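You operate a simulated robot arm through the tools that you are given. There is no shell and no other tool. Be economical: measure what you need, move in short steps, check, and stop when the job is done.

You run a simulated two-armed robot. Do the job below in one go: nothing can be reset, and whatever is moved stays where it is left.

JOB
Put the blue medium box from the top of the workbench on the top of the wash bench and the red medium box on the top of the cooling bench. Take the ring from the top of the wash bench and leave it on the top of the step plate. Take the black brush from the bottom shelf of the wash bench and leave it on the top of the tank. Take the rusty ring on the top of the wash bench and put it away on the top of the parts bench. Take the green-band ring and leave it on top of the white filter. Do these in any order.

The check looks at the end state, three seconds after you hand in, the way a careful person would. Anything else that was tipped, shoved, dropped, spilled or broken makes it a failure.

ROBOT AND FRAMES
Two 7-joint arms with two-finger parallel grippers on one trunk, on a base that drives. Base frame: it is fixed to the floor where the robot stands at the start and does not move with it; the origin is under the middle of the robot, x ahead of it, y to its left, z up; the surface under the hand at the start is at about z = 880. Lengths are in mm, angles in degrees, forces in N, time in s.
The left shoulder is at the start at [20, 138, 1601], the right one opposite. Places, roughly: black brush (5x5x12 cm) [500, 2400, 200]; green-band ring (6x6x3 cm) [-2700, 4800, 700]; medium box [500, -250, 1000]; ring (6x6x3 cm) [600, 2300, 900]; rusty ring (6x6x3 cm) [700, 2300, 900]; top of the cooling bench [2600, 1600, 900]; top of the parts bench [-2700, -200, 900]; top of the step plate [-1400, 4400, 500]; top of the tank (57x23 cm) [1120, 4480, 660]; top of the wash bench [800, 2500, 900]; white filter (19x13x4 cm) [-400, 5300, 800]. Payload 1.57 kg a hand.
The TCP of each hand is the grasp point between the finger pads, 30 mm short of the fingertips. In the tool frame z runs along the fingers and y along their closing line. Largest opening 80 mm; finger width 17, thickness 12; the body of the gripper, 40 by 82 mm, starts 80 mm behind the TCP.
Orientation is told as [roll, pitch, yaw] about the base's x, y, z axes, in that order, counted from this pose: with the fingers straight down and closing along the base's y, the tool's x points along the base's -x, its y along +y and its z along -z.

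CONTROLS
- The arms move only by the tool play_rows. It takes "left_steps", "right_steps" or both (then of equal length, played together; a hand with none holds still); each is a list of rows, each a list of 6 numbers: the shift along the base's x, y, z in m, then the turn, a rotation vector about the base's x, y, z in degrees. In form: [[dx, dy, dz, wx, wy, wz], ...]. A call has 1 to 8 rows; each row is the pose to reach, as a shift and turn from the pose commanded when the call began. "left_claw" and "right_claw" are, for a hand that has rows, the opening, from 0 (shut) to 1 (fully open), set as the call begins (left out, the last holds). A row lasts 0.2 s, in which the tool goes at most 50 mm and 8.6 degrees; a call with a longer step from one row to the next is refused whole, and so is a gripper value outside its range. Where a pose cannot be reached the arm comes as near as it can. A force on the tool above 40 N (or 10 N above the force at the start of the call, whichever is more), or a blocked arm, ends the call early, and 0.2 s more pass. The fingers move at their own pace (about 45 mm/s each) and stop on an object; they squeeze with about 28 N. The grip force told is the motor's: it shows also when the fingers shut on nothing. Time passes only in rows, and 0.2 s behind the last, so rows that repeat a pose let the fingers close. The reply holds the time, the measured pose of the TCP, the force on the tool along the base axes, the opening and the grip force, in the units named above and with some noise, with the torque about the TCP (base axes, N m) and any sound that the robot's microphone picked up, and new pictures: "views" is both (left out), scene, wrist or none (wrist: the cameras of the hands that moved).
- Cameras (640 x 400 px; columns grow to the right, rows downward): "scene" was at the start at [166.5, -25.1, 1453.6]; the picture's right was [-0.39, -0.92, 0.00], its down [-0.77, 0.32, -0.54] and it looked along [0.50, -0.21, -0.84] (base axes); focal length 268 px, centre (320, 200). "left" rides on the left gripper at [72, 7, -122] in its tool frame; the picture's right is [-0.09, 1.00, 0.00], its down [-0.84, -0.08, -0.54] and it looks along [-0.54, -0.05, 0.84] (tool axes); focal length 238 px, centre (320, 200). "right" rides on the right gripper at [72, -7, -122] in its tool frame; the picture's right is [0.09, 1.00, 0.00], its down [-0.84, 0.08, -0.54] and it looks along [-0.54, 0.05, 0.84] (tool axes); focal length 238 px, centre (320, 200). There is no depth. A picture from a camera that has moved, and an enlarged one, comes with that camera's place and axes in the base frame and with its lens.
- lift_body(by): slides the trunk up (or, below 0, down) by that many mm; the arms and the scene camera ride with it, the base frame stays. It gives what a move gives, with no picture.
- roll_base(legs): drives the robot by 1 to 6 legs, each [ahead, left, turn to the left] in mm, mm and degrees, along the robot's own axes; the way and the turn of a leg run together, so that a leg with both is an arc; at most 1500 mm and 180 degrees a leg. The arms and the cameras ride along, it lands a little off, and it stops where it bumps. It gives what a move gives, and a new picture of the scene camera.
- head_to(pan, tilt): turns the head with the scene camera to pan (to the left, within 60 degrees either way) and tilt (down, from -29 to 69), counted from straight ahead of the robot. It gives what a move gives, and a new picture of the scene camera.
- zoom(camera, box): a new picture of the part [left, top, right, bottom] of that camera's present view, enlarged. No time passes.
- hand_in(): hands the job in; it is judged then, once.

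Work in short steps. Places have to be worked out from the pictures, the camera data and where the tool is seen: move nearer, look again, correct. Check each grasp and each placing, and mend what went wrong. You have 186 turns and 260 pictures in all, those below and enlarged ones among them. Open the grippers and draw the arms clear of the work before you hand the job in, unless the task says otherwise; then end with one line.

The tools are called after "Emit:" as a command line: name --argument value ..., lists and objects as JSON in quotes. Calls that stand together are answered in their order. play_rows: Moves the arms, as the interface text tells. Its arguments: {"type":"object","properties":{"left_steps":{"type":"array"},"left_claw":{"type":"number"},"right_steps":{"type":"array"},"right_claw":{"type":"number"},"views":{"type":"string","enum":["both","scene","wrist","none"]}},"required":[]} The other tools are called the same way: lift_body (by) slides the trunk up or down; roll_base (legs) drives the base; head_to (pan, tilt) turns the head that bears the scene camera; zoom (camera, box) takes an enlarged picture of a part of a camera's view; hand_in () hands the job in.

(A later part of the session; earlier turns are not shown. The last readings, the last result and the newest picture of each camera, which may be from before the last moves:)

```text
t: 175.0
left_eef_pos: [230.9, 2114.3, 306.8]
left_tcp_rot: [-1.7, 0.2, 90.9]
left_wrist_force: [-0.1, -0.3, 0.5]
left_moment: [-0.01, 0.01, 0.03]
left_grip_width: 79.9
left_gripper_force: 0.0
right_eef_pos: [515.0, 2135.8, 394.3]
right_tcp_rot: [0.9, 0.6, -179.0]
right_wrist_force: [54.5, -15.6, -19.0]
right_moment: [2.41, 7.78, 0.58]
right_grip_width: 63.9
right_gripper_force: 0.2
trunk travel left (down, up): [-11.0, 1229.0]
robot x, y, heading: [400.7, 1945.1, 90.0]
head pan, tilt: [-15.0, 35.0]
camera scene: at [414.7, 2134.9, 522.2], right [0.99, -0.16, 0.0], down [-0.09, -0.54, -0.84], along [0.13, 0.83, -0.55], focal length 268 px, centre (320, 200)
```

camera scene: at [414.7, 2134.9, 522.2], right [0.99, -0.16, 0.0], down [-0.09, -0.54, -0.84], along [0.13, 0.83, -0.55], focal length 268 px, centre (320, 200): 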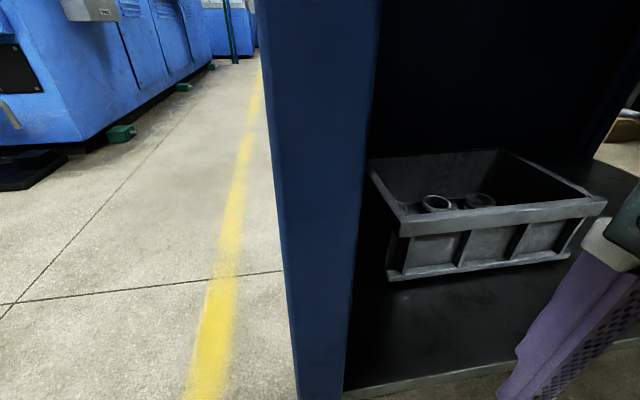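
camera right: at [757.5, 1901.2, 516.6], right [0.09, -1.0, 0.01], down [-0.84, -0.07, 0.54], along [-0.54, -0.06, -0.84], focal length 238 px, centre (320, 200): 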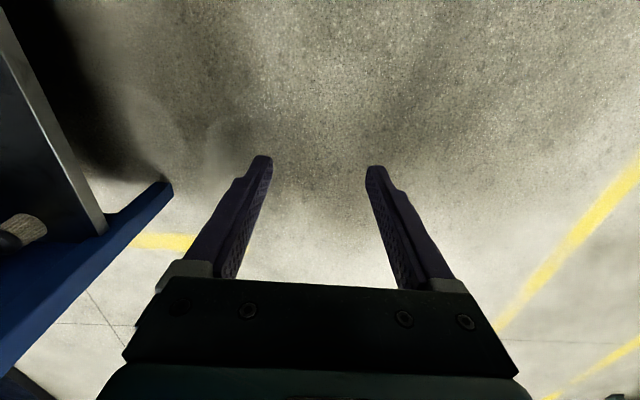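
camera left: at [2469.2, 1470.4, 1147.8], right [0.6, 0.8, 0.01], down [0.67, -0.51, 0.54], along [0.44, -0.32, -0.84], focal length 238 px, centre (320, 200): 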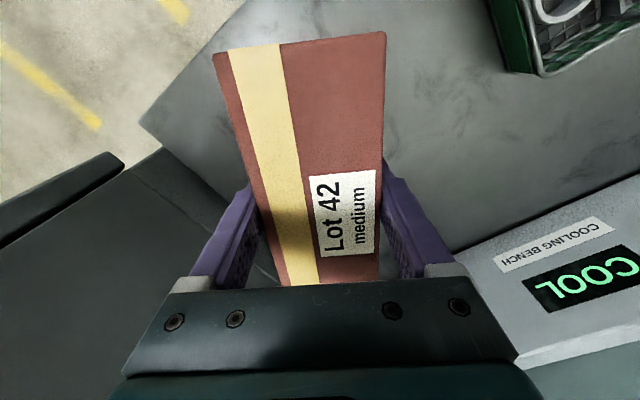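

The head brushed the right hand (54 N). I turn the head back left, and look with the wrist camera.

Emit:
head_to --pan 15 --tilt 25

Emit:
play_rows --right_steps '[[0.01, 0.03, 0, 0, 5, 0], [0.02, 0.06, 0, 0, 10, 0], [0.02, 0.09, 0, 0, 15, 0]]' --right_claw 0.75 --views "wrist"

```text
t: 176.0
left_eef_pos: [231.7, 2115.0, 307.5]
left_tcp_rot: [-1.7, 0.2, 90.9]
left_wrist_force: [-0.3, 0.6, 1.2]
left_moment: [-0.01, 0.0, 0.02]
left_grip_width: 80.0
left_gripper_force: 0.1
right_eef_pos: [513.6, 2135.2, 394.0]
right_tcp_rot: [0.7, 0.2, -179.1]
right_wrist_force: [0.3, -0.8, 0.2]
right_moment: [-0.01, 0.01, 0.01]
right_grip_width: 63.8
right_gripper_force: 0.2
trunk travel left (down, up): [-11.0, 1229.0]
robot x, y, heading: [399.7, 1943.8, 90.1]
head pan, tilt: [15.0, 25.0]
camera scene: at [376.8, 2135.8, 535.2], right [0.97, 0.26, 0.0], down [0.11, -0.41, -0.91], along [-0.24, 0.87, -0.42], focal length 268 px, centre (320, 200)
```

scene: 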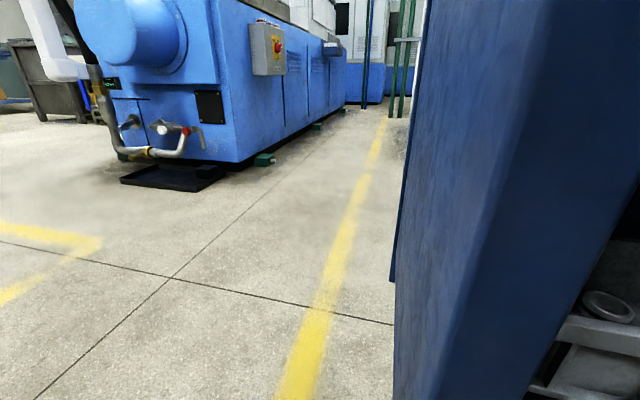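

```text
t: 176.8
left_eef_pos: [229.9, 2116.4, 307.1]
left_tcp_rot: [-1.8, 0.2, 90.8]
left_wrist_force: [0.3, 0.4, 1.0]
left_moment: [-0.03, -0.03, 0.01]
left_grip_width: 80.2
left_gripper_force: 0.0
right_eef_pos: [534.5, 2228.9, 391.1]
right_tcp_rot: [0.5, -14.9, -179.0]
right_wrist_force: [0.7, 0.2, -0.5]
right_moment: [-0.04, -0.01, 0.0]
right_grip_width: 60.2
right_gripper_force: 0.0
trunk travel left (down, up): [-11.0, 1229.0]
robot x, y, heading: [395.9, 1944.9, 90.0]
head pan, tilt: [15.0, 25.0]
camera right: at [635.0, 2238.1, 490.5], right [0.11, -0.99, -0.02], down [-0.67, -0.09, 0.74], along [-0.74, -0.07, -0.67], focal length 238 px, centre (320, 200)
```

right: 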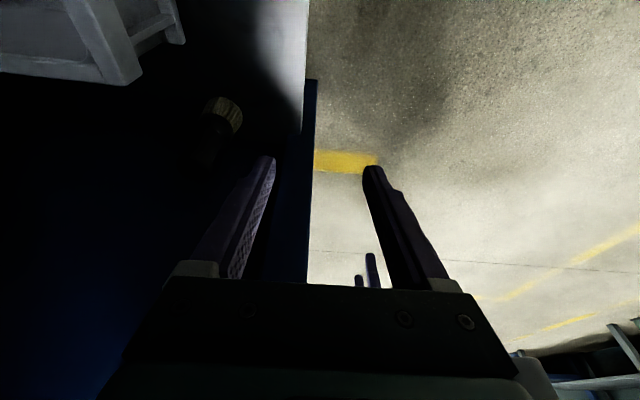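

The brush is visible. I zoom in for a better fix.

Emit:
zoom --camera "right" --box '[160, 70, 310, 190]'

```text
3.33 times, centred on (235, 130) of right
camera zoom: at [635.0, 2238.1, 490.5], right [0.11, -0.99, -0.02], down [-0.67, -0.09, 0.74], along [-0.74, -0.07, -0.67], focal length 794 px, centre (603, 433)
```

zoom: 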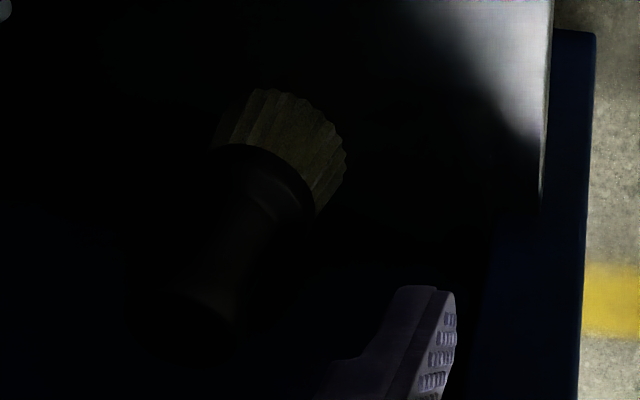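

Brush handle axis ≈(472,2346), top z≈312. I move above it along the tool's tilt line, then look again.

Emit:
play_rows --right_steps '[[-0.005, 0.04, 0, 0, 0, 0], [-0.015, 0.08, 0, 0, 0, 0], [-0.03, 0.117, -0.005, 0, 0, 0], [-0.032, 0.117, -0.02, 0, 0, 0]]' --views "wrist"

```text
t: 177.8
left_eef_pos: [230.8, 2114.6, 306.6]
left_tcp_rot: [-1.7, 0.4, 90.9]
left_wrist_force: [0.3, -0.7, 0.5]
left_moment: [0.01, 0.01, -0.03]
left_grip_width: 79.9
left_gripper_force: 0.0
right_eef_pos: [502.5, 2341.8, 372.3]
right_tcp_rot: [0.5, -14.8, -179.1]
right_wrist_force: [-0.1, -0.2, 0.2]
right_moment: [-0.02, -0.02, 0.01]
right_grip_width: 60.2
right_gripper_force: 0.2
trunk travel left (down, up): [-11.0, 1229.0]
robot x, y, heading: [397.9, 1947.6, 90.3]
head pan, tilt: [15.0, 25.0]
camera right: at [602.5, 2350.8, 473.1], right [0.11, -0.99, -0.01], down [-0.67, -0.08, 0.74], along [-0.73, -0.07, -0.67], focal length 238 px, centre (320, 200)
```

right: 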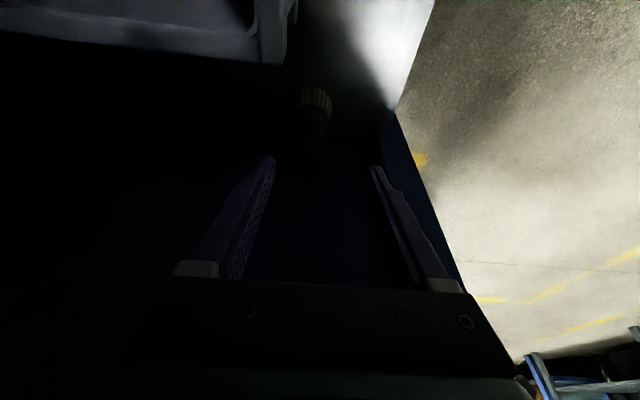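

Brush sits centred between the fingers. One zoom to verify before descending.

Emit:
zoom --camera "right" --box '[240, 70, 400, 200]'

```text
3.08 times, centred on (320, 135) of right
camera zoom: at [602.5, 2350.8, 473.1], right [0.11, -0.99, -0.01], down [-0.67, -0.08, 0.74], along [-0.73, -0.07, -0.67], focal length 733 px, centre (320, 400)
```

zoom: 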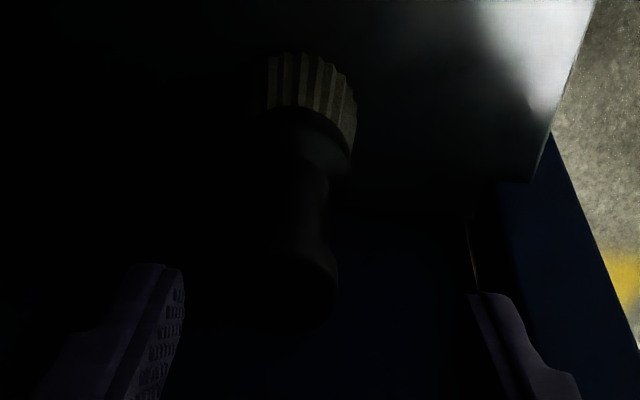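

Axis ≈(472,2345). Descend along the tool line to z≈278.

Emit:
play_rows --right_steps '[[-0.006, 0.003, -0.025, 0, 0, 0], [-0.013, 0.003, -0.05, 0, 0, 0], [-0.019, 0.003, -0.075, 0, 0, 0], [-0.025, 0.003, -0.095, 0, 0, 0], [-0.025, 0.003, -0.095, 0, 0, 0]]' --views "wrist"

```text
t: 179.0
left_eef_pos: [231.2, 2115.5, 308.0]
left_tcp_rot: [-1.6, 0.2, 90.9]
left_wrist_force: [0.6, -0.4, -0.6]
left_moment: [0.02, 0.01, 0.0]
left_grip_width: 79.9
left_gripper_force: 0.1
right_eef_pos: [475.2, 2344.9, 278.5]
right_tcp_rot: [0.5, -14.8, -179.0]
right_wrist_force: [-0.1, -0.3, -0.1]
right_moment: [-0.01, 0.02, -0.01]
right_grip_width: 60.0
right_gripper_force: 0.1
trunk travel left (down, up): [-11.0, 1229.0]
robot x, y, heading: [399.5, 1945.9, 90.3]
head pan, tilt: [15.0, 25.0]
camera right: at [576.1, 2353.4, 377.6], right [0.11, -0.99, -0.02], down [-0.67, -0.08, 0.74], along [-0.74, -0.07, -0.67], focal length 238 px, centre (320, 200)
```

right: 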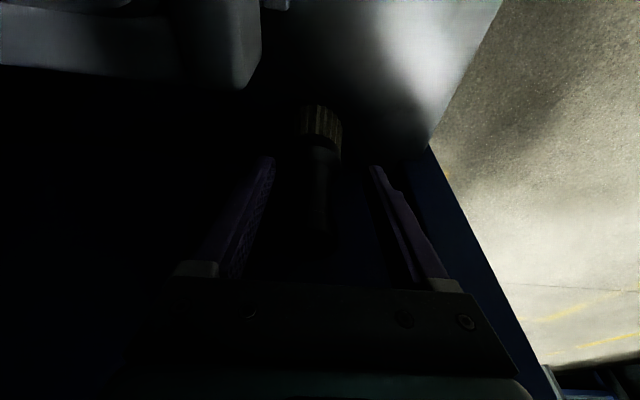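

No contact, handle between the fingers. Close the right claw and lift a little.

Emit:
play_rows --right_steps '[[0, 0, 0, 0, 0, 0], [0, 0, 0, 0, 0, 0], [0, 0, 0, 0, 0, 0], [0, 0, 0, 0, 0, 0]]' --right_claw 0 --views "none"

Emit:
play_rows --right_steps '[[0.003, 0, 0.015, 0, 0, 0], [0.008, 0, 0.03, 0, 0, 0], [0.015, 0, 0.05, 0, 0, 0], [0.025, 0, 0.07, 0, 0, 0]]' --views "wrist"

```text
t: 180.0
left_eef_pos: [230.1, 2116.1, 307.1]
left_tcp_rot: [-1.7, 0.2, 90.9]
left_wrist_force: [-0.1, -0.4, 0.6]
left_moment: [0.0, 0.0, 0.02]
left_grip_width: 79.9
left_gripper_force: 0.1
right_eef_pos: [476.2, 2344.7, 278.4]
right_tcp_rot: [0.5, -14.7, -179.1]
right_wrist_force: [0.2, 0.6, 0.3]
right_moment: [0.01, -0.02, 0.01]
right_grip_width: 38.5
right_gripper_force: 28.0
trunk travel left (down, up): [-11.0, 1229.0]
robot x, y, heading: [397.1, 1945.6, 89.8]
head pan, tilt: [15.0, 25.0]
```

```text
t: 181.0
left_eef_pos: [232.7, 2114.5, 306.7]
left_tcp_rot: [-1.7, 0.3, 91.0]
left_wrist_force: [-0.2, -0.6, -0.5]
left_moment: [0.0, 0.01, -0.02]
left_grip_width: 80.0
left_gripper_force: 0.1
right_eef_pos: [503.2, 2343.8, 348.2]
right_tcp_rot: [0.5, -14.9, -179.2]
right_wrist_force: [0.7, 0.4, -0.6]
right_moment: [0.01, 0.0, 0.0]
right_grip_width: 38.5
right_gripper_force: 27.9
trunk travel left (down, up): [-11.0, 1229.0]
robot x, y, heading: [395.5, 1945.2, 90.0]
head pan, tilt: [15.0, 25.0]
camera right: at [602.5, 2352.2, 447.7], right [0.11, -0.99, -0.01], down [-0.67, -0.08, 0.74], along [-0.74, -0.07, -0.67], focal length 238 px, centre (320, 200)
```

right: 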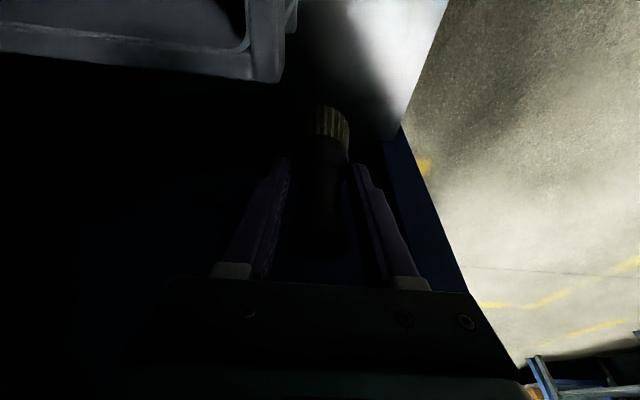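

Brush is gripped and lifted. I draw the arm back out from under the bench.

Emit:
play_rows --right_steps '[[0.0, -0.045, 0.02, 0, 0, 0], [0.0, -0.09, 0.03, 0, 0, 0], [0.0, -0.135, 0.03, 0, 0, 0], [0.005, -0.175, 0.03, 0, 0, 0], [0.005, -0.2, 0.03, 0, 0, 0]]' --views "none"

Emit:
roll_base --legs '[[-350, 0, 0]]'

Emit:
lift_body --by 400

Emit:
lift_body --by 365

```text
t: 182.2
left_eef_pos: [231.4, 2114.2, 306.7]
left_tcp_rot: [-1.7, 0.3, 90.9]
left_wrist_force: [0.0, -0.9, -0.8]
left_moment: [-0.01, 0.0, -0.02]
left_grip_width: 79.8
left_gripper_force: 0.1
right_eef_pos: [509.6, 2143.4, 376.6]
right_tcp_rot: [0.5, -14.8, -179.2]
right_wrist_force: [-0.3, -0.5, -1.3]
right_moment: [0.01, -0.01, 0.01]
right_grip_width: 38.4
right_gripper_force: 28.5
trunk travel left (down, up): [-11.0, 1229.0]
robot x, y, heading: [400.7, 1945.3, 90.3]
head pan, tilt: [15.0, 25.0]
```

```text
t: 184.4
left_eef_pos: [232.7, 1766.9, 307.6]
left_tcp_rot: [-1.7, 0.1, 91.1]
left_wrist_force: [-0.1, -0.5, -0.3]
left_moment: [0.02, 0.02, -0.01]
left_grip_width: 80.2
left_gripper_force: 0.1
right_eef_pos: [509.2, 1799.0, 377.9]
right_tcp_rot: [0.5, -14.8, -178.9]
right_wrist_force: [0.7, 0.4, -1.1]
right_moment: [0.0, 0.0, 0.0]
right_grip_width: 38.3
right_gripper_force: 28.3
trunk travel left (down, up): [-11.0, 1229.0]
robot x, y, heading: [400.9, 1598.0, 90.4]
head pan, tilt: [15.0, 25.0]
camera scene: at [377.5, 1788.1, 535.5], right [0.96, 0.27, 0.0], down [0.11, -0.41, -0.91], along [-0.24, 0.87, -0.42], focal length 268 px, centre (320, 200)
```

scene: 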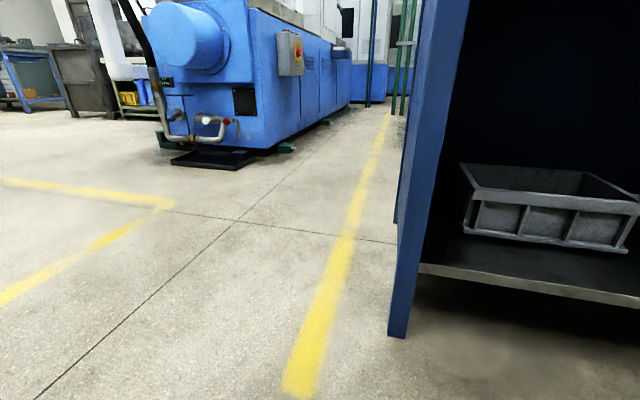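

```text
t: 188.3
left_eef_pos: [231.8, 1764.6, 707.5]
left_tcp_rot: [-1.7, 0.1, 91.2]
left_wrist_force: [-0.6, -0.6, -0.6]
left_moment: [0.0, -0.04, 0.0]
left_grip_width: 80.0
left_gripper_force: 0.0
right_eef_pos: [507.4, 1797.4, 777.6]
right_tcp_rot: [0.4, -14.9, -178.8]
right_wrist_force: [0.0, 0.0, 0.1]
right_moment: [0.01, -0.03, 0.01]
right_grip_width: 38.9
right_gripper_force: 28.2
trunk travel left (down, up): [-411.0, 829.0]
robot x, y, heading: [396.9, 1598.4, 90.4]
head pan, tilt: [15.0, 25.0]
```

```text
t: 191.8
left_eef_pos: [231.5, 1765.6, 1071.8]
left_tcp_rot: [-1.7, 0.2, 91.1]
left_wrist_force: [-0.7, -0.1, -0.4]
left_moment: [0.01, -0.01, -0.02]
left_grip_width: 79.8
left_gripper_force: 0.1
right_eef_pos: [509.3, 1797.5, 1141.7]
right_tcp_rot: [0.4, -14.8, -178.7]
right_wrist_force: [0.3, -0.5, -0.4]
right_moment: [0.0, -0.01, 0.0]
right_grip_width: 38.5
right_gripper_force: 27.9
trunk travel left (down, up): [-776.0, 464.0]
robot x, y, heading: [401.0, 1598.1, 90.4]
head pan, tilt: [15.0, 25.0]
```

Next the dark ring with the left hand. Lower 80 and drive to ≈(745,1985).

Emit:
lift_body --by -80

Emit:
roll_base --legs '[[0, -345, -0.4], [385, 0, 0]]'

Emit:
head_to --pan 5 --tilt 50

```text
t: 193.0
left_eef_pos: [232.0, 1766.0, 992.2]
left_tcp_rot: [-1.7, 0.2, 91.1]
left_wrist_force: [-0.7, 0.5, -0.5]
left_moment: [-0.01, -0.01, 0.02]
left_grip_width: 79.9
left_gripper_force: 0.0
right_eef_pos: [508.8, 1796.6, 1062.3]
right_tcp_rot: [0.4, -14.7, -178.8]
right_wrist_force: [0.0, 0.3, -1.1]
right_moment: [-0.04, 0.01, -0.01]
right_grip_width: 38.5
right_gripper_force: 28.1
trunk travel left (down, up): [-696.0, 544.0]
robot x, y, heading: [400.2, 1597.1, 90.6]
head pan, tilt: [15.0, 25.0]
```

```text
t: 197.2
left_eef_pos: [581.5, 2151.3, 992.8]
left_tcp_rot: [-1.7, 0.1, 90.6]
left_wrist_force: [0.0, -1.0, -0.4]
left_moment: [0.02, 0.04, 0.02]
left_grip_width: 79.9
left_gripper_force: 0.0
right_eef_pos: [859.7, 2180.1, 1061.7]
right_tcp_rot: [0.4, -14.8, -179.2]
right_wrist_force: [0.1, 0.4, -1.9]
right_moment: [-0.01, -0.05, 0.03]
right_grip_width: 38.5
right_gripper_force: 28.3
trunk travel left (down, up): [-696.0, 544.0]
robot x, y, heading: [751.5, 1979.4, 89.8]
head pan, tilt: [15.0, 25.0]
camera scene: at [728.0, 2171.0, 1220.3], right [0.97, 0.26, 0.0], down [0.11, -0.41, -0.91], along [-0.23, 0.88, -0.42], focal length 268 px, centre (320, 200)
```

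scene: 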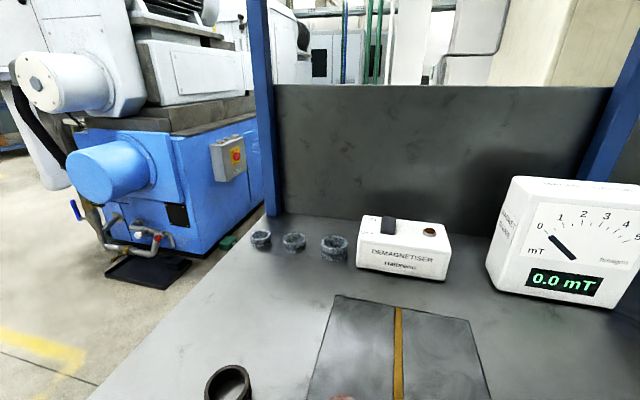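

```text
t: 198.1
left_eef_pos: [582.5, 2150.6, 992.7]
left_tcp_rot: [-1.7, 0.1, 90.6]
left_wrist_force: [0.8, 0.3, -0.2]
left_moment: [0.0, -0.02, 0.0]
left_grip_width: 79.9
left_gripper_force: 0.2
right_eef_pos: [860.2, 2180.1, 1062.5]
right_tcp_rot: [0.5, -14.7, -179.3]
right_wrist_force: [0.5, 0.2, -0.6]
right_moment: [0.02, 0.03, -0.03]
right_grip_width: 38.7
right_gripper_force: 28.3
trunk travel left (down, up): [-696.0, 544.0]
robot x, y, heading: [749.9, 1982.3, 89.9]
head pan, tilt: [5.0, 50.0]
camera scene: at [745.1, 2158.7, 1182.8], right [1.0, 0.09, 0.0], down [0.07, -0.76, -0.64], along [-0.06, 0.64, -0.77], focal length 268 px, centre (320, 200)
```

scene: 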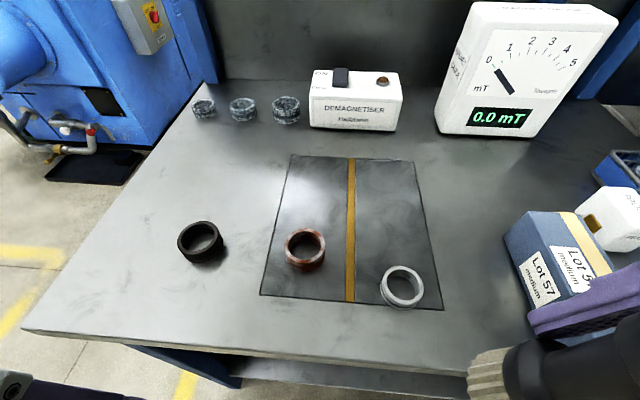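

Dark ring ≈(572,2332). I move the left hand above it.

Emit:
play_rows --left_steps '[[-0.003, 0.045, -0.0, 1.7, 0, -0.6], [-0.006, 0.09, 0, 1.7, 0, -0.6], [-0.009, 0.135, 0, 1.7, 0, -0.6], [-0.01, 0.175, -0.01, 1.7, 0, -0.6], [-0.01, 0.181, -0.03, 1.7, 0, -0.6]]' --left_claw 1 --views "wrist"

```text
t: 199.3
left_eef_pos: [574.3, 2334.1, 962.4]
left_tcp_rot: [-1.8, -1.6, 89.9]
left_wrist_force: [0.2, -0.1, -0.8]
left_moment: [0.02, -0.01, 0.02]
left_grip_width: 79.9
left_gripper_force: 0.0
right_eef_pos: [861.2, 2179.9, 1062.3]
right_tcp_rot: [0.4, -14.8, -179.4]
right_wrist_force: [-0.6, 0.0, -1.1]
right_moment: [0.02, -0.01, -0.01]
right_grip_width: 38.3
right_gripper_force: 28.1
trunk travel left (down, up): [-696.0, 544.0]
robot x, y, heading: [746.8, 1980.8, 89.9]
head pan, tilt: [5.0, 50.0]
camera left: at [563.0, 2257.5, 1082.5], right [-1.0, 0.09, -0.03], down [0.06, 0.82, 0.57], along [0.08, 0.56, -0.82], focal length 238 px, centre (320, 200)
```

left: 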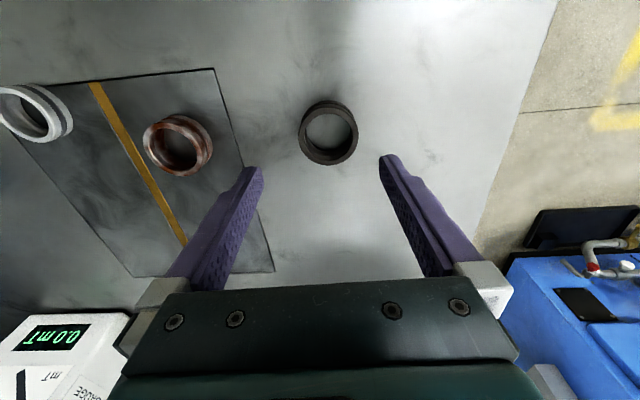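

Ring centre ≈(569,2328). I correct the small tilt and descend to z≈893.

Emit:
play_rows --left_steps '[[-0.005, -0.006, -0.015, -1.6, 1.7, 0], [-0.005, -0.006, -0.04, -1.6, 1.7, 0], [-0.005, -0.006, -0.058, -1.6, 1.7, 0], [-0.005, -0.006, -0.069, -1.6, 1.7, 0], [-0.005, -0.006, -0.069, -1.6, 1.7, 0]]' --views "wrist"

```text
t: 200.5
left_eef_pos: [567.8, 2326.8, 893.8]
left_tcp_rot: [0.0, 0.1, 89.9]
left_wrist_force: [0.1, 0.2, 0.0]
left_moment: [-0.01, 0.0, 0.01]
left_grip_width: 80.0
left_gripper_force: 0.0
right_eef_pos: [858.7, 2179.9, 1061.3]
right_tcp_rot: [0.4, -14.8, -179.3]
right_wrist_force: [0.4, 0.3, -0.6]
right_moment: [-0.01, -0.02, 0.02]
right_grip_width: 38.4
right_gripper_force: 28.3
trunk travel left (down, up): [-696.0, 544.0]
robot x, y, heading: [749.4, 1979.7, 89.8]
head pan, tilt: [5.0, 50.0]
camera left: at [560.9, 2254.0, 1016.6], right [-1.0, 0.09, 0.0], down [0.08, 0.84, 0.54], along [0.05, 0.54, -0.84], focal length 238 px, centre (320, 200)
```

left: 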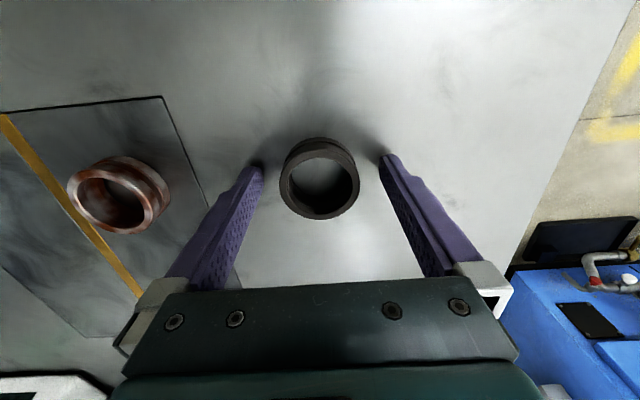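

Aligned. Close the left claw and lift.

Emit:
play_rows --left_steps '[[0, 0, 0, 0, 0, 0], [0, 0, 0, 0, 0, 0], [0, 0, 0, 0, 0, 0], [0, 0, 0, 0, 0, 0]]' --left_claw 0 --views "none"

Emit:
play_rows --left_steps '[[0, 0, 0.02, 0, 0, 0], [0, 0, 0.05, 0, 0, 0], [0, -0.03, 0.08, 0, 0, 0], [0, -0.075, 0.09, 0, 0, 0], [0, -0.12, 0.09, 0, 0, 0], [0, -0.16, 0.09, 0, 0, 0]]' --views "wrist"

```text
t: 201.5
left_eef_pos: [568.2, 2327.7, 893.7]
left_tcp_rot: [0.0, 0.2, 90.1]
left_wrist_force: [-0.6, -0.9, -0.6]
left_moment: [0.0, -0.04, -0.02]
left_grip_width: 51.1
left_gripper_force: 28.1
right_eef_pos: [859.6, 2179.1, 1062.1]
right_tcp_rot: [0.4, -14.9, -179.3]
right_wrist_force: [-0.2, 0.2, -0.7]
right_moment: [0.0, -0.03, 0.02]
right_grip_width: 38.5
right_gripper_force: 28.1
trunk travel left (down, up): [-696.0, 544.0]
robot x, y, heading: [750.2, 1982.4, 89.8]
head pan, tilt: [5.0, 50.0]
```

```text
t: 202.9
left_eef_pos: [565.6, 2166.7, 980.6]
left_tcp_rot: [0.0, 0.1, 90.0]
left_wrist_force: [-0.2, 0.1, 0.0]
left_moment: [-0.01, 0.01, 0.02]
left_grip_width: 51.3
left_gripper_force: 28.0
right_eef_pos: [860.5, 2179.6, 1062.4]
right_tcp_rot: [0.6, -14.8, -179.3]
right_wrist_force: [-0.2, 0.1, -0.4]
right_moment: [0.03, -0.01, -0.02]
right_grip_width: 38.6
right_gripper_force: 28.1
trunk travel left (down, up): [-696.0, 544.0]
robot x, y, heading: [751.1, 1979.2, 89.8]
head pan, tilt: [5.0, 50.0]
camera left: at [558.6, 2093.7, 1104.0], right [-1.0, 0.09, 0.0], down [0.08, 0.84, 0.54], along [0.05, 0.54, -0.84], focal length 238 px, centre (320, 200)
```

left: 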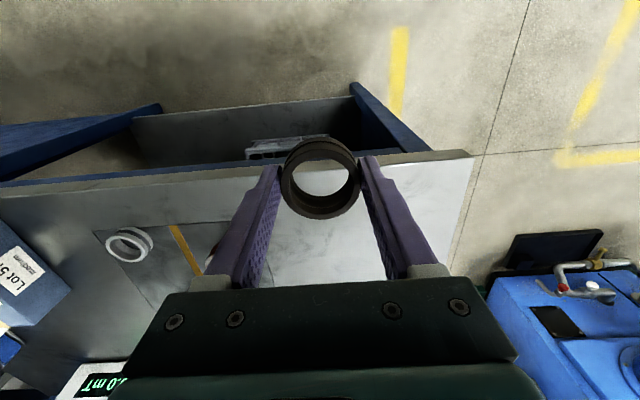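

Ring is held. I back off, move left into the aisle and drive forward along it, then look toward the tank.

Emit:
roll_base --legs '[[-350, 0, 0], [0, 820, 0], [1250, 0, 0]]'

Emit:
head_to --pan -30 --tilt 15

Emit:
head_to --pan 20 --tilt 15

```text
t: 215.1
left_eef_pos: [-260.7, 3088.6, 980.8]
left_tcp_rot: [0.0, 0.1, 91.4]
left_wrist_force: [-0.4, -0.4, -1.2]
left_moment: [-0.02, 0.02, -0.04]
left_grip_width: 50.7
left_gripper_force: 28.2
right_eef_pos: [32.4, 3109.9, 1062.1]
right_tcp_rot: [0.5, -14.8, -177.8]
right_wrist_force: [-0.2, 0.4, -2.0]
right_moment: [-0.01, -0.03, 0.03]
right_grip_width: 38.3
right_gripper_force: 28.0
trunk travel left (down, up): [-696.0, 544.0]
robot x, y, heading: [-70.5, 2908.5, 91.1]
head pan, tilt: [5.0, 50.0]
camera scene: at [-81.2, 3085.2, 1182.7], right [0.99, 0.11, 0.0], down [0.09, -0.76, -0.64], along [-0.07, 0.64, -0.77], focal length 268 px, centre (320, 200)
```

scene: 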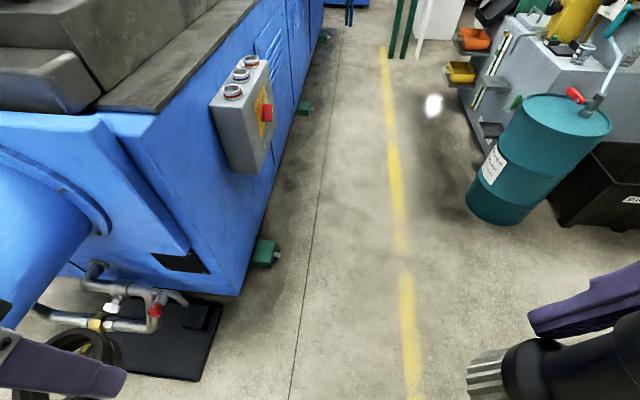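

```text
t: 216.1
left_eef_pos: [-261.9, 3088.6, 981.8]
left_tcp_rot: [0.0, 0.1, 91.5]
left_wrist_force: [-1.0, -0.4, -1.6]
left_moment: [0.02, 0.02, -0.03]
left_grip_width: 51.3
left_gripper_force: 28.0
right_eef_pos: [33.2, 3110.8, 1062.2]
right_tcp_rot: [0.5, -14.9, -177.8]
right_wrist_force: [0.5, -0.8, 0.0]
right_moment: [-0.01, -0.01, -0.01]
right_grip_width: 38.6
right_gripper_force: 27.9
trunk travel left (down, up): [-696.0, 544.0]
robot x, y, heading: [-75.7, 2907.2, 91.5]
head pan, tilt: [-30.0, 15.0]
camera scene: at [-28.0, 3090.7, 1236.4], right [0.88, -0.48, 0.0], down [-0.12, -0.23, -0.97], along [0.46, 0.85, -0.26], focal length 268 px, centre (320, 200)
```

scene: 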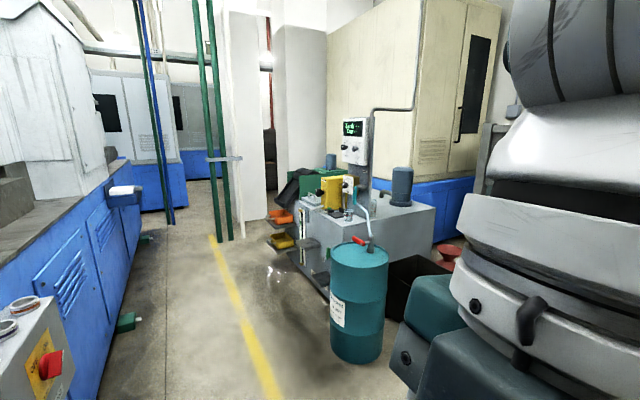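

```text
t: 217.3
left_eef_pos: [-262.0, 3088.1, 980.6]
left_tcp_rot: [-0.1, 0.1, 91.5]
left_wrist_force: [-0.6, -0.3, -1.3]
left_moment: [0.0, 0.02, 0.0]
left_grip_width: 51.1
left_gripper_force: 27.7
right_eef_pos: [32.5, 3109.6, 1061.6]
right_tcp_rot: [0.5, -14.8, -177.8]
right_wrist_force: [0.7, 0.2, -1.2]
right_moment: [0.04, -0.01, 0.01]
right_grip_width: 37.9
right_gripper_force: 27.9
trunk travel left (down, up): [-696.0, 544.0]
robot x, y, heading: [-72.8, 2907.0, 91.5]
head pan, tilt: [20.0, 15.0]
camera scene: at [-106.6, 3095.6, 1236.5], right [0.93, 0.36, 0.0], down [0.09, -0.24, -0.97], along [-0.35, 0.9, -0.26], focal length 268 px, centre (320, 200)
```

scene: 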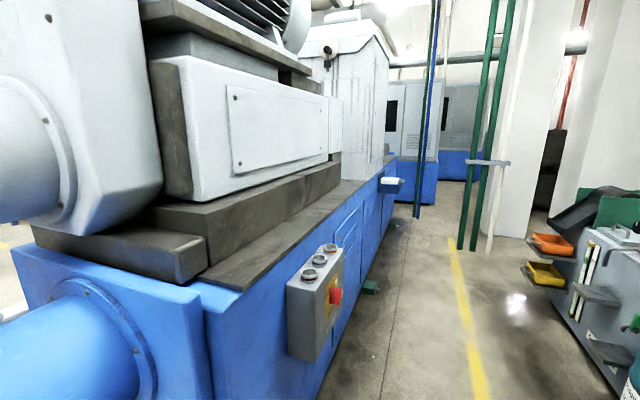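

Machine on the left protrudes; I move diagonally right/forward, and look toward the tank (grey unit with pump, right).

Emit:
roll_base --legs '[[250, -330, 0], [200, 0, -40]]'

Emit:
head_to --pan -5 --tilt 25

```text
t: 218.6
left_eef_pos: [-181.9, 3159.7, 980.9]
left_tcp_rot: [0.2, 0.2, 90.6]
left_wrist_force: [0.2, -0.7, -0.3]
left_moment: [-0.02, -0.02, -0.03]
left_grip_width: 51.0
left_gripper_force: 27.6
right_eef_pos: [113.4, 3175.0, 1061.2]
right_tcp_rot: [0.6, -15.0, -179.0]
right_wrist_force: [0.4, 1.1, 1.7]
right_moment: [-0.13, 0.04, 0.01]
right_grip_width: 36.2
right_gripper_force: 24.7
trunk travel left (down, up): [-696.0, 544.0]
robot x, y, heading: [7.1, 2975.3, 90.5]
head pan, tilt: [20.0, 15.0]
stopped in leg 1: the robot was blocked; the commanded pose is now the measured one
camera scene: at [-26.4, 3164.3, 1235.8], right [0.94, 0.35, 0.0], down [0.09, -0.25, -0.97], along [-0.34, 0.91, -0.26], focal length 268 px, centre (320, 200)
```

scene: 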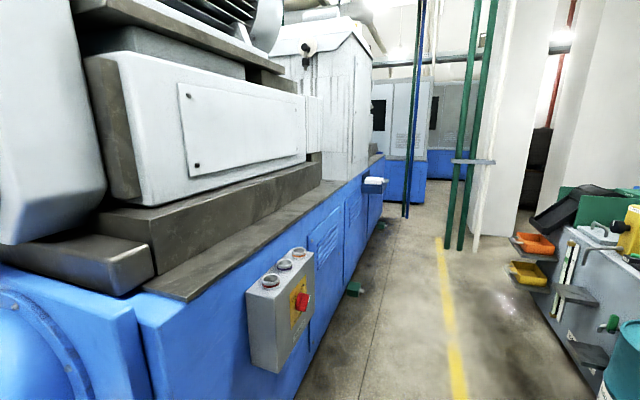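

```text
t: 219.5
left_eef_pos: [-184.5, 3158.3, 981.4]
left_tcp_rot: [0.4, 0.3, 90.6]
left_wrist_force: [-0.1, -0.4, -1.5]
left_moment: [0.04, -0.01, 0.02]
left_grip_width: 51.4
left_gripper_force: 27.6
right_eef_pos: [110.8, 3174.8, 1060.5]
right_tcp_rot: [0.7, -15.1, -179.0]
right_wrist_force: [-0.3, 0.4, -0.2]
right_moment: [0.04, -0.01, -0.03]
right_grip_width: 26.7
right_gripper_force: 28.0
trunk travel left (down, up): [-696.0, 544.0]
robot x, y, heading: [11.2, 2972.8, 90.3]
head pan, tilt: [-5.0, 25.0]
camera scene: at [12.0, 3167.4, 1219.8], right [1.0, -0.08, -0.01], down [-0.04, -0.42, -0.9], along [0.07, 0.9, -0.43], focal length 268 px, centre (320, 200)
```

scene: 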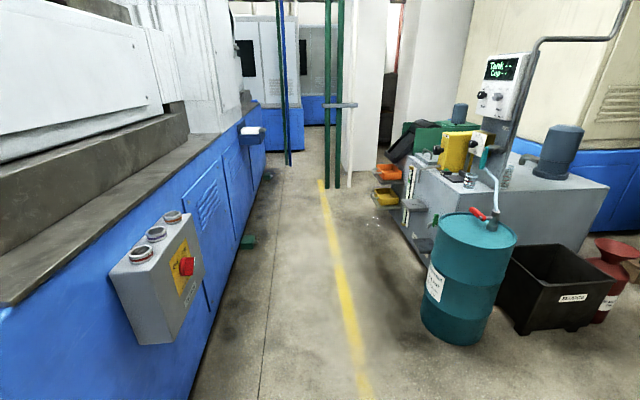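

The base was blocked (probably right elbow against the bench's back post), and the brush grip width changed. I check the brush with the wrist camera and the right side with the head.

Emit:
zoom --camera "right" --box '[0, 0, 640, 400]'

Emit:
head_to --pan -55 --tilt 30

```text
1.00 times, centred on (320, 200) of right (not enlarged: the box is as wide or as high as the picture)
camera zoom: at [211.9, 3183.4, 1160.4], right [0.11, -0.99, -0.01], down [-0.66, -0.08, 0.74], along [-0.74, -0.07, -0.67], focal length 238 px, centre (320, 200)
```

zoom: 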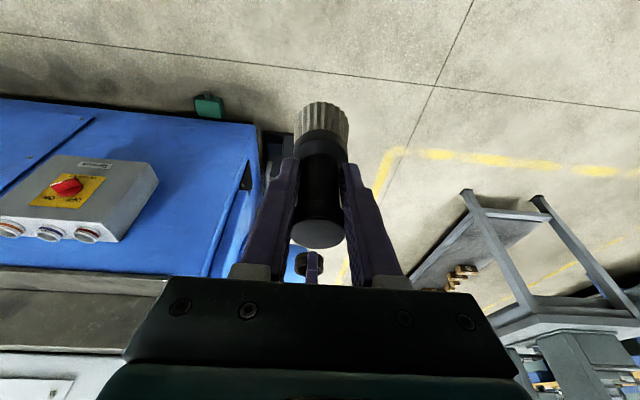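

```text
t: 220.7
left_eef_pos: [-185.2, 3158.5, 982.5]
left_tcp_rot: [0.3, 0.3, 90.7]
left_wrist_force: [1.3, -0.7, -0.6]
left_moment: [-0.02, 0.0, 0.03]
left_grip_width: 51.0
left_gripper_force: 27.7
right_eef_pos: [110.7, 3173.3, 1061.4]
right_tcp_rot: [0.8, -15.3, -178.8]
right_wrist_force: [-0.8, 0.2, -0.2]
right_moment: [-0.02, 0.03, 0.01]
right_grip_width: 26.8
right_gripper_force: 28.4
trunk travel left (down, up): [-696.0, 544.0]
robot x, y, heading: [7.5, 2974.7, 90.3]
head pan, tilt: [-55.0, 30.0]
camera scene: at [78.0, 3127.8, 1211.3], right [0.58, -0.81, 0.0], down [-0.41, -0.29, -0.86], along [0.7, 0.5, -0.51], focal length 268 px, centre (320, 200)
```

scene: 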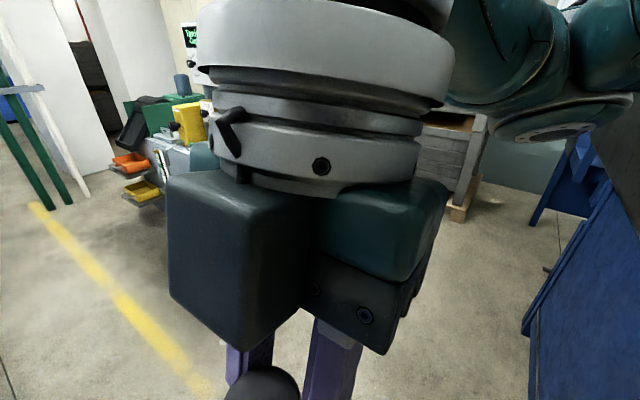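

Brush still held upright. I move left a bit, then ahead clear of the bench, then right and turn.

Emit:
roll_base --legs '[[0, 50, 0], [300, 0, 0], [0, -250, 0]]'

Emit:
head_to --pan -25 --tilt 25

```text
t: 224.7
left_eef_pos: [12.2, 3463.7, 981.4]
left_tcp_rot: [0.0, 0.0, 91.0]
left_wrist_force: [-0.2, 0.7, -2.1]
left_moment: [0.01, 0.01, 0.04]
left_grip_width: 51.0
left_gripper_force: 28.2
right_eef_pos: [305.9, 3482.2, 1062.6]
right_tcp_rot: [0.4, -14.8, -178.4]
right_wrist_force: [-0.5, 0.7, -1.1]
right_moment: [0.03, 0.0, 0.0]
right_grip_width: 26.9
right_gripper_force: 28.3
trunk travel left (down, up): [-696.0, 544.0]
robot x, y, heading: [200.4, 3278.7, 91.3]
head pan, tilt: [-55.0, 30.0]
camera scene: at [273.0, 3435.7, 1212.3], right [0.59, -0.81, 0.0], down [-0.41, -0.29, -0.87], along [0.7, 0.51, -0.5], focal length 268 px, centre (320, 200)
```

scene: 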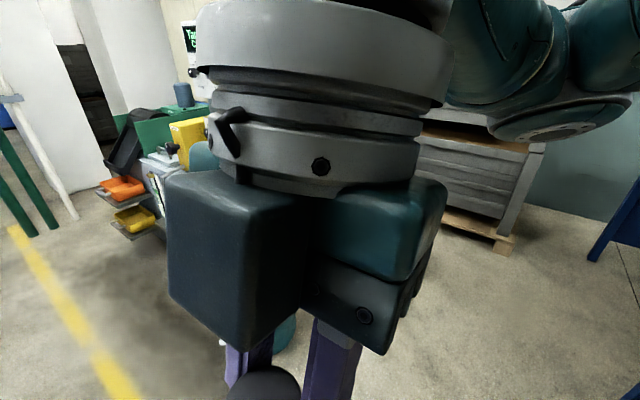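

```text
t: 225.6
left_eef_pos: [11.7, 3464.3, 981.0]
left_tcp_rot: [-0.1, 0.0, 91.0]
left_wrist_force: [-0.3, 0.1, -1.9]
left_moment: [-0.01, 0.01, -0.03]
left_grip_width: 51.3
left_gripper_force: 28.2
right_eef_pos: [306.3, 3481.9, 1063.6]
right_tcp_rot: [0.4, -14.8, -178.3]
right_wrist_force: [-0.5, 0.9, -1.0]
right_moment: [0.0, 0.01, 0.03]
right_grip_width: 27.0
right_gripper_force: 27.6
trunk travel left (down, up): [-696.0, 544.0]
robot x, y, heading: [200.7, 3283.1, 90.9]
head pan, tilt: [-25.0, 25.0]
camera scene: at [237.4, 3466.8, 1220.2], right [0.91, -0.41, 0.0], down [-0.17, -0.39, -0.91], along [0.37, 0.83, -0.42], focal length 268 px, centre (320, 200)
```

scene: 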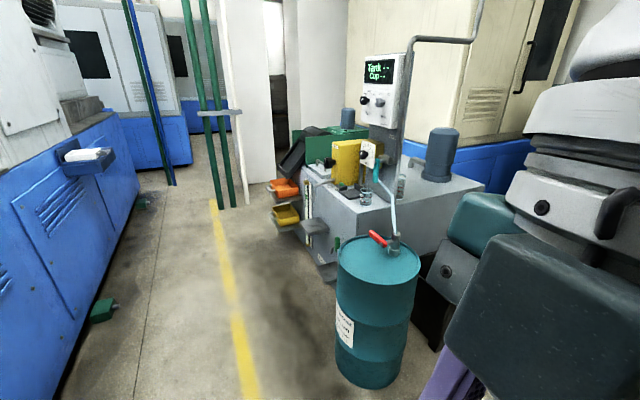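

I zoom on the tank top.

Emit:
zoom --camera "scene" --box '[260, 80, 500, 260]'

```text
2.22 times, centred on (380, 170) of scene
camera zoom: at [237.4, 3466.8, 1220.2], right [0.91, -0.41, 0.0], down [-0.17, -0.39, -0.91], along [0.37, 0.83, -0.42], focal length 596 px, centre (187, 267)
```

zoom: 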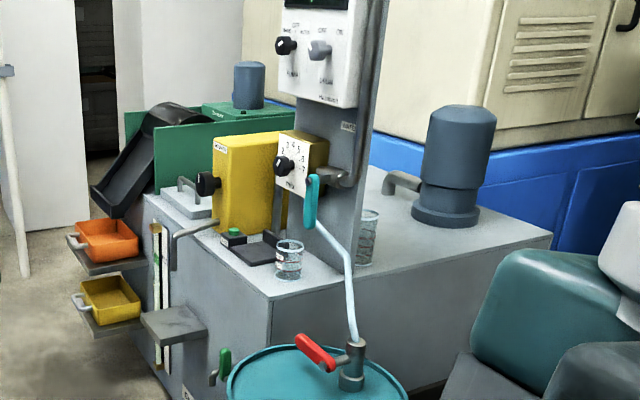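

The tank's top front strip right of the glass looks free around (1280,4430). I drive right along y≈3450 to x≈1190 and look straight at it.

Emit:
roll_base --legs '[[150, 0, -1], [0, -990, 0]]'

Emit:
head_to --pan 0 --tilt 35

```text
t: 231.7
left_eef_pos: [984.4, 3620.5, 980.1]
left_tcp_rot: [0.0, 0.0, 90.7]
left_wrist_force: [-0.5, 0.4, -1.7]
left_moment: [-0.03, 0.02, 0.02]
left_grip_width: 51.1
left_gripper_force: 28.0
right_eef_pos: [1280.4, 3637.7, 1062.9]
right_tcp_rot: [0.5, -14.8, -178.5]
right_wrist_force: [0.4, -0.4, 0.4]
right_moment: [0.04, -0.03, 0.04]
right_grip_width: 26.7
right_gripper_force: 27.5
trunk travel left (down, up): [-696.0, 544.0]
robot x, y, heading: [1173.3, 3437.2, 90.7]
head pan, tilt: [-25.0, 25.0]
camera scene: at [1210.2, 3621.7, 1220.2], right [0.91, -0.41, 0.0], down [-0.17, -0.38, -0.91], along [0.37, 0.83, -0.42], focal length 268 px, centre (320, 200)
```

scene: 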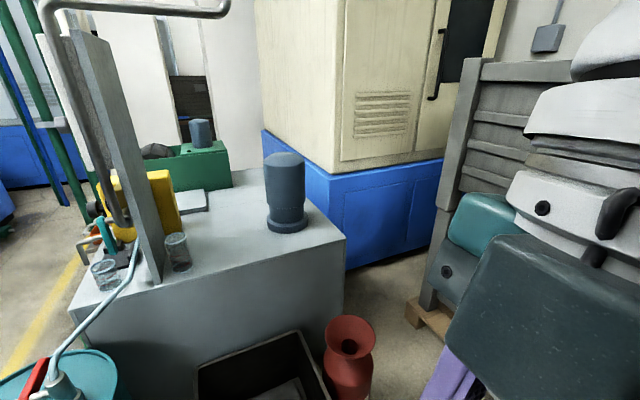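

```text
t: 232.6
left_eef_pos: [983.5, 3622.4, 981.4]
left_tcp_rot: [-0.1, 0.0, 90.8]
left_wrist_force: [-0.3, 0.1, -1.1]
left_moment: [-0.01, 0.03, 0.0]
left_grip_width: 51.1
left_gripper_force: 28.0
right_eef_pos: [1278.6, 3637.0, 1061.9]
right_tcp_rot: [0.5, -14.7, -178.6]
right_wrist_force: [-0.5, 1.4, -0.4]
right_moment: [0.01, -0.01, 0.0]
right_grip_width: 26.6
right_gripper_force: 27.9
trunk travel left (down, up): [-696.0, 544.0]
robot x, y, heading: [1169.6, 3437.3, 90.7]
head pan, tilt: [0.0, 35.0]
camera scene: at [1171.3, 3625.9, 1204.5], right [1.0, 0.01, 0.0], down [0.01, -0.57, -0.82], along [-0.01, 0.82, -0.57], focal length 268 px, centre (320, 200)
```

scene: 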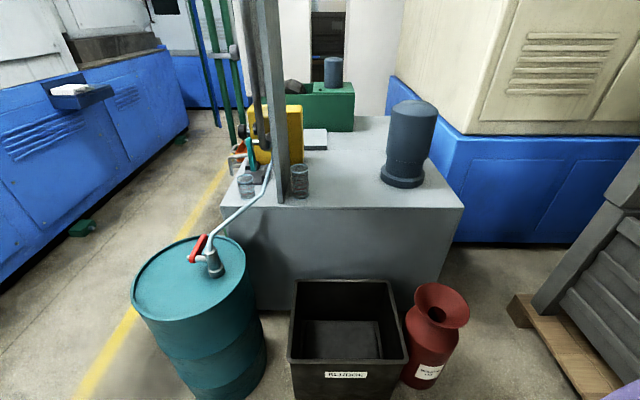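

Free spot confirmed ≈(1270,4440). I raise the left hand (to clear the drum hose), lower the trunk 100 and drive in to y≈4120.

Emit:
play_rows --left_steps '[[0, 0, 0.03, 0, 0, 0], [0, -0.01, 0.06, 0, 0, 0], [0, -0.02, 0.09, 0, 0, 0]]' --views "none"

Emit:
lift_body --by -100

Emit:
roll_base --legs '[[300, 0, -0.7], [375, 0, 0]]'

Emit:
head_to --pan 0 --tilt 50

```text
t: 233.4
left_eef_pos: [991.0, 3639.6, 1063.1]
left_tcp_rot: [0.1, 0.2, 90.8]
left_wrist_force: [0.0, -1.9, -1.7]
left_moment: [0.01, -0.01, -0.01]
left_grip_width: 51.0
left_gripper_force: 27.8
left hand out of reach, approached as far as the arm can: row 2, 3
right_eef_pos: [1279.5, 3637.9, 1062.5]
right_tcp_rot: [0.3, -14.8, -178.6]
right_wrist_force: [0.1, 0.3, 0.0]
right_moment: [-0.01, -0.05, 0.0]
right_grip_width: 26.8
right_gripper_force: 28.6
trunk travel left (down, up): [-696.0, 544.0]
robot x, y, heading: [1174.0, 3435.0, 90.6]
head pan, tilt: [0.0, 35.0]
```

```text
t: 234.7
left_eef_pos: [990.3, 3640.0, 963.3]
left_tcp_rot: [0.0, 0.1, 90.7]
left_wrist_force: [0.7, -0.9, -0.9]
left_moment: [0.02, 0.01, -0.01]
left_grip_width: 51.1
left_gripper_force: 27.7
right_eef_pos: [1278.6, 3638.5, 962.8]
right_tcp_rot: [0.4, -14.7, -178.6]
right_wrist_force: [-0.2, -0.5, 0.6]
right_moment: [0.0, -0.01, 0.0]
right_grip_width: 26.6
right_gripper_force: 28.3
trunk travel left (down, up): [-596.0, 644.0]
robot x, y, heading: [1172.2, 3436.2, 90.7]
head pan, tilt: [0.0, 35.0]
```

```text
t: 238.7
left_eef_pos: [985.8, 4313.8, 963.3]
left_tcp_rot: [0.0, 0.3, 90.8]
left_wrist_force: [0.4, -0.7, -1.5]
left_moment: [-0.03, -0.01, 0.04]
left_grip_width: 51.3
left_gripper_force: 27.8
right_eef_pos: [1275.3, 4311.1, 962.0]
right_tcp_rot: [0.4, -14.8, -178.7]
right_wrist_force: [-0.3, 0.4, -0.5]
right_moment: [-0.01, 0.0, 0.02]
right_grip_width: 26.5
right_gripper_force: 27.9
trunk travel left (down, up): [-596.0, 644.0]
robot x, y, heading: [1163.7, 4110.0, 90.6]
head pan, tilt: [0.0, 35.0]
camera scene: at [1167.5, 4299.7, 1104.5], right [1.0, 0.01, 0.0], down [0.01, -0.57, -0.82], along [-0.01, 0.82, -0.57], focal length 268 px, centre (320, 200)
```

scene: 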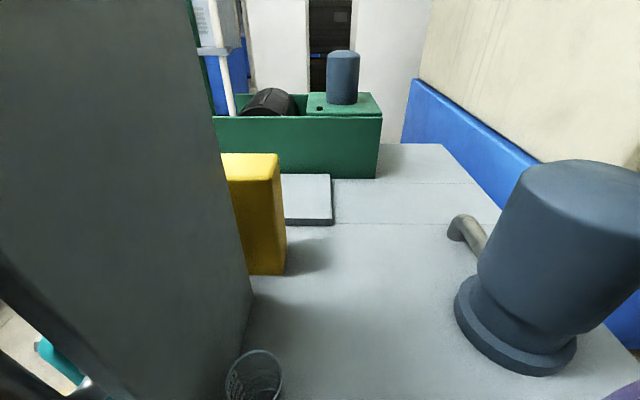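

```text
t: 239.5
left_eef_pos: [985.3, 4314.4, 962.7]
left_tcp_rot: [-0.1, 0.2, 90.7]
left_wrist_force: [-0.4, -0.4, -0.9]
left_moment: [-0.04, 0.02, 0.03]
left_grip_width: 51.0
left_gripper_force: 28.1
right_eef_pos: [1276.4, 4310.2, 962.4]
right_tcp_rot: [0.4, -14.8, -178.6]
right_wrist_force: [0.5, -0.1, -1.7]
right_moment: [0.01, -0.01, 0.0]
right_grip_width: 27.0
right_gripper_force: 28.0
trunk travel left (down, up): [-596.0, 644.0]
robot x, y, heading: [1167.5, 4108.0, 91.0]
head pan, tilt: [0.0, 50.0]
camera scene: at [1167.6, 4288.6, 1082.8], right [1.0, 0.01, 0.0], down [0.01, -0.77, -0.64], along [-0.01, 0.64, -0.77], focal length 268 px, centre (320, 200)
```

scene: 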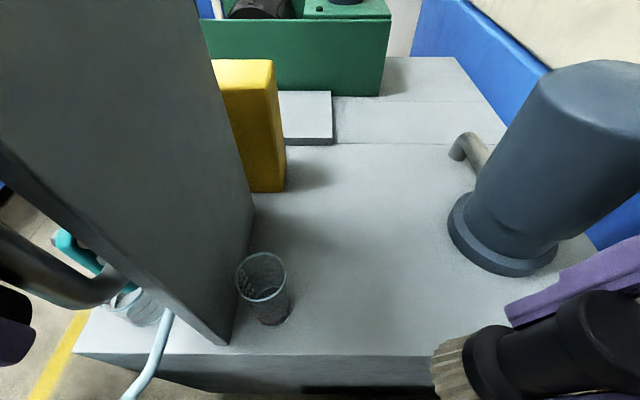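

Target spot (1270,4450) is free, well between glass and pump. I extend the right hand over it and lower partway.

Emit:
play_rows --right_steps '[[0, 0.04, -0.01, 0, 0, 0], [-0.002, 0.08, -0.03, 0, 0, 0], [-0.004, 0.12, -0.06, 0, 0, 0], [-0.004, 0.14, -0.1, 0, 0, 0], [-0.004, 0.14, -0.14, 0, 0, 0]]' --views "both"

```text
t: 240.7
left_eef_pos: [987.0, 4314.0, 963.6]
left_tcp_rot: [0.2, 0.2, 90.6]
left_wrist_force: [0.2, 0.2, -1.5]
left_moment: [-0.02, 0.02, -0.01]
left_grip_width: 51.0
left_gripper_force: 27.6
right_eef_pos: [1271.5, 4451.1, 820.7]
right_tcp_rot: [0.4, -14.8, -178.7]
right_wrist_force: [-1.2, 0.3, -1.0]
right_moment: [-0.02, 0.01, 0.01]
right_grip_width: 26.7
right_gripper_force: 28.3
trunk travel left (down, up): [-596.0, 644.0]
robot x, y, heading: [1168.5, 4110.7, 90.6]
head pan, tilt: [0.0, 50.0]
camera scene: at [1167.5, 4288.4, 1082.7], right [1.0, 0.01, 0.0], down [0.01, -0.77, -0.64], along [-0.01, 0.64, -0.77], focal length 268 px, centre (320, 200)
camera right: at [1371.5, 4459.7, 921.5], right [0.11, -0.99, -0.02], down [-0.67, -0.09, 0.74], along [-0.73, -0.07, -0.67], focal length 238 px, centre (320, 200)
```

scene: 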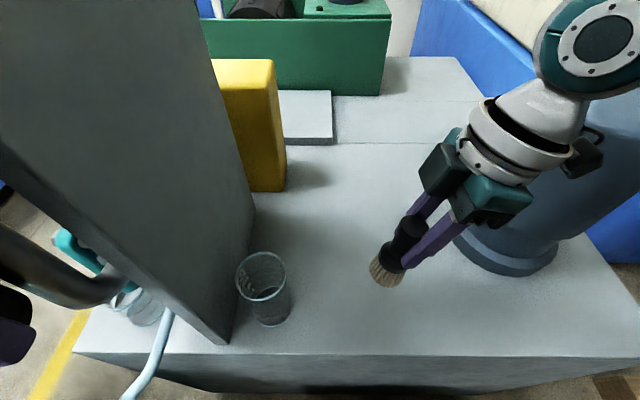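
right: 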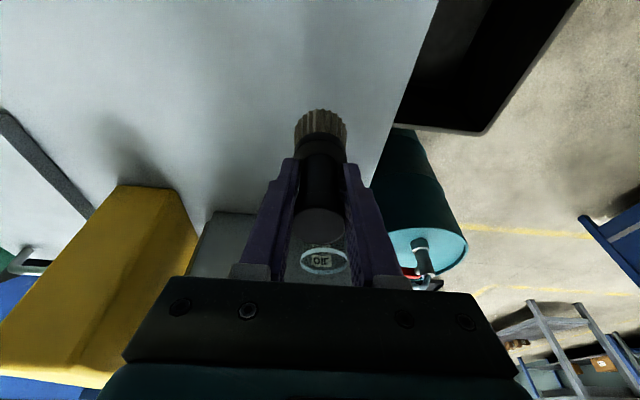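

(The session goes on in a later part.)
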